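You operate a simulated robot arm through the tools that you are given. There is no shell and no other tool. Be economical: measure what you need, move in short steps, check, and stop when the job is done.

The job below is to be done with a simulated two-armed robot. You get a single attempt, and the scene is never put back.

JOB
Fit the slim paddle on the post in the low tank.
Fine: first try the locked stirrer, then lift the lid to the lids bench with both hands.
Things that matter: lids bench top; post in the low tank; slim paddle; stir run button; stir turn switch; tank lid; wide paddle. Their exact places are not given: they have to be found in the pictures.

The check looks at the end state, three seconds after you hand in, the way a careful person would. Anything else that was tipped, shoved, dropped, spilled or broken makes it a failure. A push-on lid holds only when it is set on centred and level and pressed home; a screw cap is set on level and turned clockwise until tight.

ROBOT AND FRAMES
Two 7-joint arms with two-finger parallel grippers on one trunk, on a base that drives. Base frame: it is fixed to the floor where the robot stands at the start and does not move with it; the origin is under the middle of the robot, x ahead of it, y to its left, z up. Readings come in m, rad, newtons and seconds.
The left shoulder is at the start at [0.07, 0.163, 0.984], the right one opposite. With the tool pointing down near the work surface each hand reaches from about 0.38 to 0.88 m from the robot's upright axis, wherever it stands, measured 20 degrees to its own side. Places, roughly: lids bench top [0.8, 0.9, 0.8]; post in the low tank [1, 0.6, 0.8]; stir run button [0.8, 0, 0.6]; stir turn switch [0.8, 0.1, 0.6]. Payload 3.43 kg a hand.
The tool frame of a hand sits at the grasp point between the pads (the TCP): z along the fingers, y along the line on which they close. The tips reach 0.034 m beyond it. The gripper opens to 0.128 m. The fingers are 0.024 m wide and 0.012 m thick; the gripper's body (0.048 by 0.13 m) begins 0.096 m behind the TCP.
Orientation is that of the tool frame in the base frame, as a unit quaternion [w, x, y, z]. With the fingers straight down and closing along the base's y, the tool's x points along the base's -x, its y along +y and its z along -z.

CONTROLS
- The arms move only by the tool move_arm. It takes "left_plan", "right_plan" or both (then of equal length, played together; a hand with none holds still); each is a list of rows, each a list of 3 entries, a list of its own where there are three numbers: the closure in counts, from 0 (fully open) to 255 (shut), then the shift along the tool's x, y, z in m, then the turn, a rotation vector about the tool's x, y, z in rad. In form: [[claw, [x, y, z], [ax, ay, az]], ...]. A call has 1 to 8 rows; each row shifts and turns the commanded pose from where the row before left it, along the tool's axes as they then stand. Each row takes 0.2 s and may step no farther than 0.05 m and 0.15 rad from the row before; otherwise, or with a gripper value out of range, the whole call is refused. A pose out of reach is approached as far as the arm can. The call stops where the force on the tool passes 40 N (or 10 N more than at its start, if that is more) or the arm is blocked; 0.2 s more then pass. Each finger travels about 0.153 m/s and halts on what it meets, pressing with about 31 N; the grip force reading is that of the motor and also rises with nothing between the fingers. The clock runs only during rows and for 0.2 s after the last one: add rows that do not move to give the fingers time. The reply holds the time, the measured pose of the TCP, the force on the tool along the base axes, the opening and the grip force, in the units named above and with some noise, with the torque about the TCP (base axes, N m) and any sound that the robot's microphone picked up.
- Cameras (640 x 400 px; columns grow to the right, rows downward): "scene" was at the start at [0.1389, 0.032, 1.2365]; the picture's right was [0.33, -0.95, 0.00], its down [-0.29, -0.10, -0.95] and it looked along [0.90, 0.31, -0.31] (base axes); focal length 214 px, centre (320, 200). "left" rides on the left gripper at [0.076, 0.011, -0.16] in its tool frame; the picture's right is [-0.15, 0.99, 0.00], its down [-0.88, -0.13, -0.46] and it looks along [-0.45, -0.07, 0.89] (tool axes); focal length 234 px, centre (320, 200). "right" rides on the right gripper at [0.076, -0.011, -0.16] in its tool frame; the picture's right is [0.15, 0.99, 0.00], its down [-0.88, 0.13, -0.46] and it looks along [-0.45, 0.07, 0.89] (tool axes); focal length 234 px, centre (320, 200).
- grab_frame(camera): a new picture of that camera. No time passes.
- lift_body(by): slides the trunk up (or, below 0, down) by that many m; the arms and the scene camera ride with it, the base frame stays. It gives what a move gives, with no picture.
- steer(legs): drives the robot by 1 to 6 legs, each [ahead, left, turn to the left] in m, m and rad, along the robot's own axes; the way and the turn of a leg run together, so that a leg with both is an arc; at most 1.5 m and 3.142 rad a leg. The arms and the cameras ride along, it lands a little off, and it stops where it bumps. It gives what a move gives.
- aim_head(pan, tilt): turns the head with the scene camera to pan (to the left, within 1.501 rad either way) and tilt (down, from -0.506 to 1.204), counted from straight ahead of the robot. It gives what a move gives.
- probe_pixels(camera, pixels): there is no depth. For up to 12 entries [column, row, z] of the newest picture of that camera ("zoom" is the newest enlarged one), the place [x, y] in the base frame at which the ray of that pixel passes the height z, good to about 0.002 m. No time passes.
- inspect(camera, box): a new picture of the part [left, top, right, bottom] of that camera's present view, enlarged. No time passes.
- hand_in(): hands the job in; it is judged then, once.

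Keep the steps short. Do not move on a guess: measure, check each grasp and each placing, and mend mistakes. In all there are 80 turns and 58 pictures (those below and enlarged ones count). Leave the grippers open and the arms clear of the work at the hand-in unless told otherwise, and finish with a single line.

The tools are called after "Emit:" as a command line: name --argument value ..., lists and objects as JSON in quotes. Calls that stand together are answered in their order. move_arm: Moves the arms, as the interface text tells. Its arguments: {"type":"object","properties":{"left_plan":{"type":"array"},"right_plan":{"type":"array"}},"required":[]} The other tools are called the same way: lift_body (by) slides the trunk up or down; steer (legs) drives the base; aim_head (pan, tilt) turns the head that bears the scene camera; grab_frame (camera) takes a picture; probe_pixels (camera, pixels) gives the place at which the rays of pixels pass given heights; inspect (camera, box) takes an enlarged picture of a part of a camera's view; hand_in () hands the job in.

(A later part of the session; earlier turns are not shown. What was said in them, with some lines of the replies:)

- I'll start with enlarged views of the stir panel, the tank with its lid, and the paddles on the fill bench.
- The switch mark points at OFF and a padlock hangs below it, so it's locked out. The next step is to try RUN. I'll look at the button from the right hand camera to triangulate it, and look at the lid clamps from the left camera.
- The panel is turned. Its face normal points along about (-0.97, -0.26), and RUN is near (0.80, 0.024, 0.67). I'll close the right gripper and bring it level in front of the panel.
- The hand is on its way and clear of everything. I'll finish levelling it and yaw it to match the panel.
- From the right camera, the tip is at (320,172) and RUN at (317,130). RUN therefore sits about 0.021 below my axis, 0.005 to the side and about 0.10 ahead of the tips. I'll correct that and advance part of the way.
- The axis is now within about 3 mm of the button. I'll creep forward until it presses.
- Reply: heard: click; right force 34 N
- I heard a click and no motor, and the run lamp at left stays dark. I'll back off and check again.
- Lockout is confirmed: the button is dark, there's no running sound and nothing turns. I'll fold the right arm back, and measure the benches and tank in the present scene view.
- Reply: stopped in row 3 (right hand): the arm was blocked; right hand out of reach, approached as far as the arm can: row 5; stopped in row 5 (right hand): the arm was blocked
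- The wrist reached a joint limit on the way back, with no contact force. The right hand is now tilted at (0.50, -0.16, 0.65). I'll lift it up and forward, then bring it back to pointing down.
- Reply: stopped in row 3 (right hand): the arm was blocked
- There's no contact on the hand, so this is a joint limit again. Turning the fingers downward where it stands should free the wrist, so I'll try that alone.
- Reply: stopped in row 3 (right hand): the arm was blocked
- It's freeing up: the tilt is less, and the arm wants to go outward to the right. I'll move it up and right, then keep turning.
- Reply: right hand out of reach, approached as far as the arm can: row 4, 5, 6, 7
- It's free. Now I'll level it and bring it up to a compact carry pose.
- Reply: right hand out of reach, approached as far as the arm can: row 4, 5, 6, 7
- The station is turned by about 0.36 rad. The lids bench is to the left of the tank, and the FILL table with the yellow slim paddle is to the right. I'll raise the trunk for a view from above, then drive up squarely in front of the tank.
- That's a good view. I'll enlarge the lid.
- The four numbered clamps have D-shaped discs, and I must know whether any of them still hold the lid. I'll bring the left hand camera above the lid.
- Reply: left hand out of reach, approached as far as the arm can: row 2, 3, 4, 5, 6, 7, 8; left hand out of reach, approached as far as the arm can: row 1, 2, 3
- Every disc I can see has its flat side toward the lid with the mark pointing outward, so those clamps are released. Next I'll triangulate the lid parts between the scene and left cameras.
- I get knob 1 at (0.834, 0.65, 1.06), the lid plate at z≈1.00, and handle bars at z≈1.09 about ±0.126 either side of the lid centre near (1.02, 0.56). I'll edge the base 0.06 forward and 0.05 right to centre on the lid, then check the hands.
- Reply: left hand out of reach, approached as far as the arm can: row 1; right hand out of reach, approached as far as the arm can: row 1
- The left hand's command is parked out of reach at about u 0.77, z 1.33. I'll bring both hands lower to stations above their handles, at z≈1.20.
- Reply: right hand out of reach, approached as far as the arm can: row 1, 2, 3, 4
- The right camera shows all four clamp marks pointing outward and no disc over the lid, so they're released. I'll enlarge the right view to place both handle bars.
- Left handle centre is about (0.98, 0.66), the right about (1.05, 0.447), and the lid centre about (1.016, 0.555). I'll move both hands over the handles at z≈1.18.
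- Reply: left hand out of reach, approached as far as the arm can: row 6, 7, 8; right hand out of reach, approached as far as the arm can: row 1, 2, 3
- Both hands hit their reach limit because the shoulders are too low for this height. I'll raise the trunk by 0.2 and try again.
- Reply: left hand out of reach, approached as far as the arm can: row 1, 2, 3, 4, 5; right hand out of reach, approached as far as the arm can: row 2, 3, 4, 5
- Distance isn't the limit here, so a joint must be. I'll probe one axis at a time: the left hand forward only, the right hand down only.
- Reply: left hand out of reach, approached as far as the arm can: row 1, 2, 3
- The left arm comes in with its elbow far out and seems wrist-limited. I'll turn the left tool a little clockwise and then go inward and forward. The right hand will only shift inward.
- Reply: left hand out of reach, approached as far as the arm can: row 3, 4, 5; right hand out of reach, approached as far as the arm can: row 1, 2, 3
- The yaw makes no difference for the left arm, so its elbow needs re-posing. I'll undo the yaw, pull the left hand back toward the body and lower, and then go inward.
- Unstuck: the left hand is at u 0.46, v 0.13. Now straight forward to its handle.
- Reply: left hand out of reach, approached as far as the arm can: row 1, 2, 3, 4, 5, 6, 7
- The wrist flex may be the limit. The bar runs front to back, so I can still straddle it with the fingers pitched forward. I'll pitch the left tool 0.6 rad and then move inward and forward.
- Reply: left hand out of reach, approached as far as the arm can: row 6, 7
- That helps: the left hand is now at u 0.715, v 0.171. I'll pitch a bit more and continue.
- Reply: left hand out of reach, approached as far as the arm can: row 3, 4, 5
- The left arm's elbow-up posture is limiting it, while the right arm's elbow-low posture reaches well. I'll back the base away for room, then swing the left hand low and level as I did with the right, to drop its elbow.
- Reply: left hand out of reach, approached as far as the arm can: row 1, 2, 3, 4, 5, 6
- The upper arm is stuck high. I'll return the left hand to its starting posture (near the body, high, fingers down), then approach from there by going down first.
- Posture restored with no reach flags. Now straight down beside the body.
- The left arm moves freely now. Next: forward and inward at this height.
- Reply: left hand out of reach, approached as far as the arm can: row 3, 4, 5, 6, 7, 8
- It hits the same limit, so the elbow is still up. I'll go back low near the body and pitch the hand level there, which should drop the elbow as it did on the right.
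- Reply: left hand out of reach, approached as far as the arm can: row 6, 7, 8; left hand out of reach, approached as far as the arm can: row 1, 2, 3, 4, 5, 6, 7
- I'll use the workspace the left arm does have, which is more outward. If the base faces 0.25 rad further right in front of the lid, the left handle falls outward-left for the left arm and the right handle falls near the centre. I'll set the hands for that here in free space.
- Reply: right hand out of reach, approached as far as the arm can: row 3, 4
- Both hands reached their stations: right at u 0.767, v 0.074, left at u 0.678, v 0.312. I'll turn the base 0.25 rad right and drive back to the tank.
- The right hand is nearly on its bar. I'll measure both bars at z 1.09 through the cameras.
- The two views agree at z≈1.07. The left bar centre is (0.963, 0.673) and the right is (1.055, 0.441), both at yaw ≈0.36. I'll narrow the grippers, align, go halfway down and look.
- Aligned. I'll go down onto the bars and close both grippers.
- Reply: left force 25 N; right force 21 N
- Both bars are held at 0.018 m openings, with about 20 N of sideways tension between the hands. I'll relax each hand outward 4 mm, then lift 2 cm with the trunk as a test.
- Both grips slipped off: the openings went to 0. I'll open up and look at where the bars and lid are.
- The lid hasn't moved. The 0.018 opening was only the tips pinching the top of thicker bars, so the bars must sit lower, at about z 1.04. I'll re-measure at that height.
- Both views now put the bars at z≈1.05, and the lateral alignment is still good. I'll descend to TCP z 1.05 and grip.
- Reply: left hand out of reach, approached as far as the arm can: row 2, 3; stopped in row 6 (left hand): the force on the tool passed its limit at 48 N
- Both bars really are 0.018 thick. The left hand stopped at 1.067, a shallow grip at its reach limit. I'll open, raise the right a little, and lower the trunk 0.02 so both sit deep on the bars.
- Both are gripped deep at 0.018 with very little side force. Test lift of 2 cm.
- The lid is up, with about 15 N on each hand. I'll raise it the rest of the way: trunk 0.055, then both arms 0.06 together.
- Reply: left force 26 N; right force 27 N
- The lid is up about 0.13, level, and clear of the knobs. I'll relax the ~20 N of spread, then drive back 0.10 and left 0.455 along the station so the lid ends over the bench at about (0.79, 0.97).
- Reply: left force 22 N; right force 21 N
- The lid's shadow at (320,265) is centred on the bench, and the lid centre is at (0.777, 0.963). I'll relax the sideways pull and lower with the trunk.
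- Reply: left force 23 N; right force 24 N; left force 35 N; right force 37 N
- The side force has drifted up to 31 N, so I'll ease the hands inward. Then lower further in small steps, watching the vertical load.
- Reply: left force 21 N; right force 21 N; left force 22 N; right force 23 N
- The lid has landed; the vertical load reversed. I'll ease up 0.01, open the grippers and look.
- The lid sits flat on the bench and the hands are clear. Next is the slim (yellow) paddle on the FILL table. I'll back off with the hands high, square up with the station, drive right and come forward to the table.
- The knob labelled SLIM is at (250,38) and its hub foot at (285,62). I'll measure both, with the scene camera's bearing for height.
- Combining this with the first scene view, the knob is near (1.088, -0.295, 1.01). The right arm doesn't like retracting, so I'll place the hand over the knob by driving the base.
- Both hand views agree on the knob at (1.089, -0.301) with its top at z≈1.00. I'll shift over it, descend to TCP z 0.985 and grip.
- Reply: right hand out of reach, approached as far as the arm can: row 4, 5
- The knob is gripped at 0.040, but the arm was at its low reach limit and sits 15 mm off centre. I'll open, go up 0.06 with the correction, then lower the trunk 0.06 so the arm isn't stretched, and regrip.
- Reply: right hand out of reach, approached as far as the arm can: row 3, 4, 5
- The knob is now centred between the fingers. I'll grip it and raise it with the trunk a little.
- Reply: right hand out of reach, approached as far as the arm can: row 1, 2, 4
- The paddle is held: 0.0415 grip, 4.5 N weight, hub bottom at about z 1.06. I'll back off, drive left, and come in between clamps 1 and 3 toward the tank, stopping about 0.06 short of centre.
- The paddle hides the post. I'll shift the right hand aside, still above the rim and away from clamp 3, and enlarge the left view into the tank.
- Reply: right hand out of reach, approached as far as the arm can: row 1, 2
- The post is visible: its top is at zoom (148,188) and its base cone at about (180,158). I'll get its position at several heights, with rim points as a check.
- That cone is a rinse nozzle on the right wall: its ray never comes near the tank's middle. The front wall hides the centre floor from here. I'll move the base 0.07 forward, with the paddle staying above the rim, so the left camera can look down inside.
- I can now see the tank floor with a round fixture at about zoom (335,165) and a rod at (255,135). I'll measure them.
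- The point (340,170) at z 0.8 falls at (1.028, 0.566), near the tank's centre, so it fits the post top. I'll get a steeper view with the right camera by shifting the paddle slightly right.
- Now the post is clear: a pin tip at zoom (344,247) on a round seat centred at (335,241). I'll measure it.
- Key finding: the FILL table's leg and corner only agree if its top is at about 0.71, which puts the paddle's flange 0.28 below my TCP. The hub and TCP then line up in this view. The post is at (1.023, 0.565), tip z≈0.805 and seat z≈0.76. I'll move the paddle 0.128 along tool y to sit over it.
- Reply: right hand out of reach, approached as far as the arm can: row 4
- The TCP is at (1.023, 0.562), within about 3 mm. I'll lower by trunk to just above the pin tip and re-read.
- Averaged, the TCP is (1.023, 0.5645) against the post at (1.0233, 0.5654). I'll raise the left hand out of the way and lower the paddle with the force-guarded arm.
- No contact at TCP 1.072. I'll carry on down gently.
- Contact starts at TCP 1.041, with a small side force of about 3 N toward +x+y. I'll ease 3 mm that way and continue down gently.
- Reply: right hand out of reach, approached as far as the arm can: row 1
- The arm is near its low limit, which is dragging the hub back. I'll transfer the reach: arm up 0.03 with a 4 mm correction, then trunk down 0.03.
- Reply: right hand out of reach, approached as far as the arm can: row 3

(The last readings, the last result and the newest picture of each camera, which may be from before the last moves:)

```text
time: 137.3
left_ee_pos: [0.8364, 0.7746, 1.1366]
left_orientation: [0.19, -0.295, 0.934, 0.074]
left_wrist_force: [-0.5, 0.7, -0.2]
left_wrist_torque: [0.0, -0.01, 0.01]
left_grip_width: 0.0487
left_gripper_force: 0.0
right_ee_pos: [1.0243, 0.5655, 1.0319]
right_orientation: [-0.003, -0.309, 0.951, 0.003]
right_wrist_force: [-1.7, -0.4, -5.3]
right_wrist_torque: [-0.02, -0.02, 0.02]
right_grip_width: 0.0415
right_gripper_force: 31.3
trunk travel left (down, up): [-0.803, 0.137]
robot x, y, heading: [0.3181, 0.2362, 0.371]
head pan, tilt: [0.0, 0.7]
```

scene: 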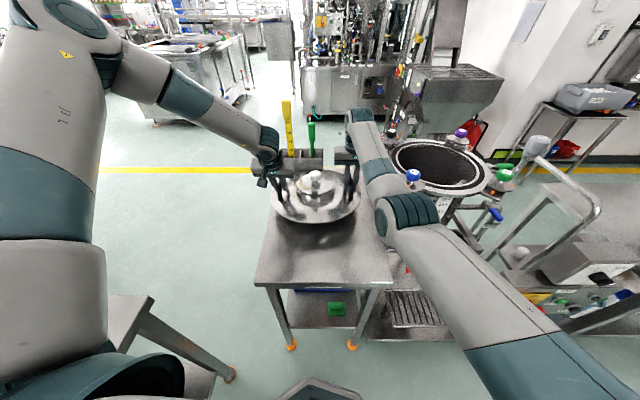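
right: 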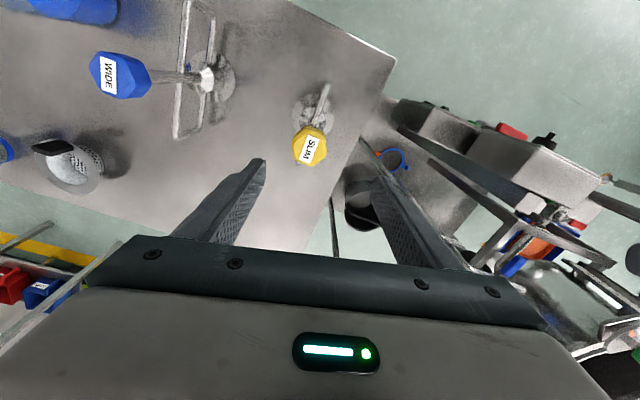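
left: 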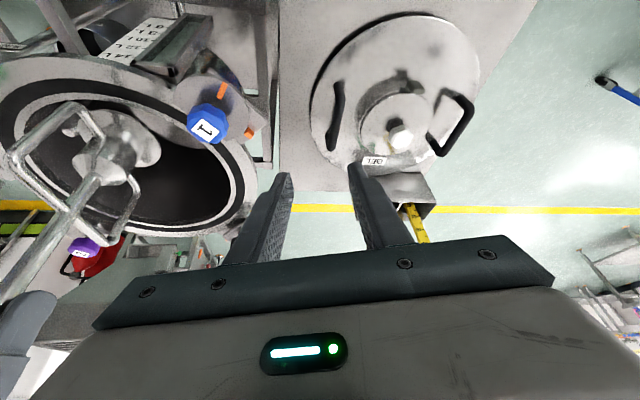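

At TCP 1.032 the side force is gone, so the hub is centred. I'll continue down.

Emit:
move_arm --right_plan '[[255, [0, 0, 0.005], [0, 0, 0]], [255, [0, 0, 0.005], [0, 0, 0]], [255, [0, 0, 0.005], [0, 0, 0]], [255, [0, 0, 0], [0, 0, 0]]]'

Emit:
move_arm --right_plan '[[255, [0, 0, 0.005], [0, 0, 0]], [255, [0, 0, 0.005], [0, 0, 0]], [255, [0, 0, 0], [0, 0, 0]]]'

```text
time: 138.3
left_ee_pos: [0.8349, 0.775, 1.1354]
left_orientation: [0.191, -0.295, 0.933, 0.074]
left_wrist_force: [-0.8, -0.3, -0.1]
left_wrist_torque: [-0.04, -0.01, -0.01]
left_grip_width: 0.0488
left_gripper_force: 0.0
right_ee_pos: [1.0243, 0.5638, 1.017]
right_orientation: [-0.004, -0.308, 0.951, 0.003]
right_wrist_force: [0.8, -1.1, -5.2]
right_wrist_torque: [-0.28, -0.18, -0.03]
right_grip_width: 0.0416
right_gripper_force: 30.6
trunk travel left (down, up): [-0.803, 0.137]
robot x, y, heading: [0.3194, 0.2322, 0.366]
head pan, tilt: [0.0, 0.7]
```

```text
time: 139.1
left_ee_pos: [0.8361, 0.7743, 1.1363]
left_orientation: [0.191, -0.294, 0.933, 0.074]
left_wrist_force: [0.4, -0.1, 0.8]
left_wrist_torque: [-0.01, 0.05, -0.03]
left_grip_width: 0.0488
left_gripper_force: 0.1
right_ee_pos: [1.0239, 0.5642, 1.0084]
right_orientation: [-0.003, -0.308, 0.951, 0.004]
right_wrist_force: [4.6, -0.1, -2.8]
right_wrist_torque: [-0.15, -0.85, -0.01]
right_grip_width: 0.0418
right_gripper_force: 31.3
trunk travel left (down, up): [-0.803, 0.137]
robot x, y, heading: [0.3201, 0.237, 0.375]
head pan, tilt: [0.0, 0.7]
```

It's sliding on the post with light side load. I'll use the trunk for the rest.

Emit:
lift_body --by -0.01

Emit:
lift_body --by -0.008

```text
time: 139.7
left_ee_pos: [0.8357, 0.7745, 1.1269]
left_orientation: [0.191, -0.295, 0.933, 0.074]
left_wrist_force: [0.8, 0.2, 0.1]
left_wrist_torque: [0.01, -0.02, 0.03]
left_grip_width: 0.0483
left_gripper_force: 0.0
right_ee_pos: [1.0231, 0.5642, 0.997]
right_orientation: [-0.003, -0.309, 0.951, 0.004]
right_wrist_force: [5.0, 0.4, -0.2]
right_wrist_torque: [-0.08, -0.86, -0.01]
right_grip_width: 0.0414
right_gripper_force: 31.0
trunk travel left (down, up): [-0.793, 0.147]
robot x, y, heading: [0.3181, 0.2318, 0.364]
head pan, tilt: [0.0, 0.7]
```

```text
time: 140.2
left_ee_pos: [0.8331, 0.7741, 1.1185]
left_orientation: [0.192, -0.296, 0.933, 0.075]
left_wrist_force: [-0.2, -0.1, 0.2]
left_wrist_torque: [0.01, -0.01, 0.0]
left_grip_width: 0.0486
left_gripper_force: 0.2
right_ee_pos: [1.0218, 0.5649, 0.9931]
right_orientation: [-0.001, -0.31, 0.951, 0.004]
right_wrist_force: [5.3, 0.5, 20.8]
right_wrist_torque: [-0.62, -0.36, 0.07]
right_grip_width: 0.042
right_gripper_force: 30.9
trunk travel left (down, up): [-0.785, 0.155]
robot x, y, heading: [0.3166, 0.2354, 0.369]
head pan, tilt: [0.0, 0.7]
```

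Hard stop at TCP 0.993 after about 47 mm of travel on the pin, which matches the 45 mm post, so it's seated. I'll ease the pressure, open and rise straight up.

Emit:
move_arm --right_plan '[[255, [0, 0, -0.003], [0, 0, 0]], [190, [0, 0, 0], [0, 0, 0]], [130, [0, 0, 0], [0, 0, 0]], [90, [0, 0, 0], [0, 0, 0]], [90, [0, 0, 0], [0, 0, 0]]]'

Emit:
lift_body --by 0.15

```text
time: 141.4
left_ee_pos: [0.8355, 0.7732, 1.1177]
left_orientation: [0.19, -0.295, 0.934, 0.073]
left_wrist_force: [-0.1, -0.3, 0.2]
left_wrist_torque: [0.04, 0.01, 0.02]
left_grip_width: 0.0486
left_gripper_force: 0.0
right_ee_pos: [1.0221, 0.5643, 0.9936]
right_orientation: [-0.004, -0.309, 0.951, 0.003]
right_wrist_force: [0.3, 0.5, -0.2]
right_wrist_torque: [0.04, 0.01, 0.0]
right_grip_width: 0.0827
right_gripper_force: 0.1
trunk travel left (down, up): [-0.785, 0.155]
robot x, y, heading: [0.3178, 0.2391, 0.374]
head pan, tilt: [0.0, 0.7]
```

```text
time: 143.2
left_ee_pos: [0.8352, 0.7747, 1.2688]
left_orientation: [0.191, -0.296, 0.933, 0.075]
left_wrist_force: [0.3, -0.1, 0.0]
left_wrist_torque: [-0.01, -0.02, -0.02]
left_grip_width: 0.0484
left_gripper_force: 0.1
right_ee_pos: [1.0226, 0.5643, 1.1435]
right_orientation: [-0.003, -0.308, 0.951, 0.004]
right_wrist_force: [0.4, -0.1, 0.0]
right_wrist_torque: [-0.05, 0.0, -0.02]
right_grip_width: 0.0826
right_gripper_force: 0.2
trunk travel left (down, up): [-0.935, 0.005]
robot x, y, heading: [0.3187, 0.2352, 0.373]
head pan, tilt: [0.0, 0.7]
5 turns are left
```

The paddle is released and the hand rose without dragging. I'll open both grippers, back the base away, and use the last picture to check.

Emit:
move_arm --left_plan '[[0, [0, 0, 0], [0, 0, 0]], [0, [0, 0, 0], [0, 0, 0]], [0, [0, 0, 0], [0, 0, 0]]]' --right_plan '[[0, [0, 0, -0.03], [0, 0, 0]], [0, [0, 0, 0], [0, 0, 0]], [0, [0, 0, 0], [0, 0, 0]]]'

Emit:
steer --legs '[[-0.3, 0, 0]]'

Emit:
inspect --camera "scene" --box '[120, 60, 520, 310]'

```text
time: 144.0
left_ee_pos: [0.8353, 0.7756, 1.2677]
left_orientation: [0.191, -0.294, 0.933, 0.074]
left_wrist_force: [-0.3, -0.6, -0.7]
left_wrist_torque: [0.03, -0.01, -0.01]
left_grip_width: 0.1278
left_gripper_force: 0.0
right_ee_pos: [1.0239, 0.565, 1.1738]
right_orientation: [-0.003, -0.308, 0.951, 0.004]
right_wrist_force: [0.1, 0.0, 0.4]
right_wrist_torque: [0.01, 0.02, 0.04]
right_grip_width: 0.1279
right_gripper_force: 0.0
trunk travel left (down, up): [-0.935, 0.005]
robot x, y, heading: [0.3166, 0.235, 0.367]
head pan, tilt: [0.0, 0.7]
```

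```text
time: 146.0
left_ee_pos: [0.5666, 0.6682, 1.2673]
left_orientation: [0.19, -0.293, 0.934, 0.073]
left_wrist_force: [0.2, 0.0, -0.1]
left_wrist_torque: [-0.03, 0.02, 0.03]
left_grip_width: 0.1278
left_gripper_force: 0.1
right_ee_pos: [0.7526, 0.4569, 1.1743]
right_orientation: [-0.004, -0.308, 0.951, 0.005]
right_wrist_force: [0.8, -0.8, 0.2]
right_wrist_torque: [0.02, 0.04, 0.01]
right_grip_width: 0.1278
right_gripper_force: 0.0
trunk travel left (down, up): [-0.935, 0.005]
robot x, y, heading: [0.044, 0.1307, 0.363]
head pan, tilt: [0.0, 0.7]
```

```text
1.60 times, centred on (320, 185) of scene
4 turns are left
```

zoom: 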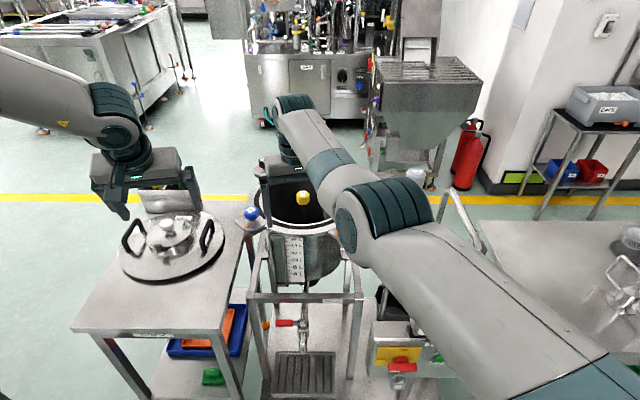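

The last picture shows the yellow paddle upright in the middle of the tank, the lid flat on the lids bench, the grippers open and the arms clear. Handing in.

Emit:
hand_in

```text
The job is handed in.
```

The slim paddle is seated on the post in the low tank, after pressing RUN on the locked stirrer (it did not start) and lifting the lid onto the lids bench with both hands.
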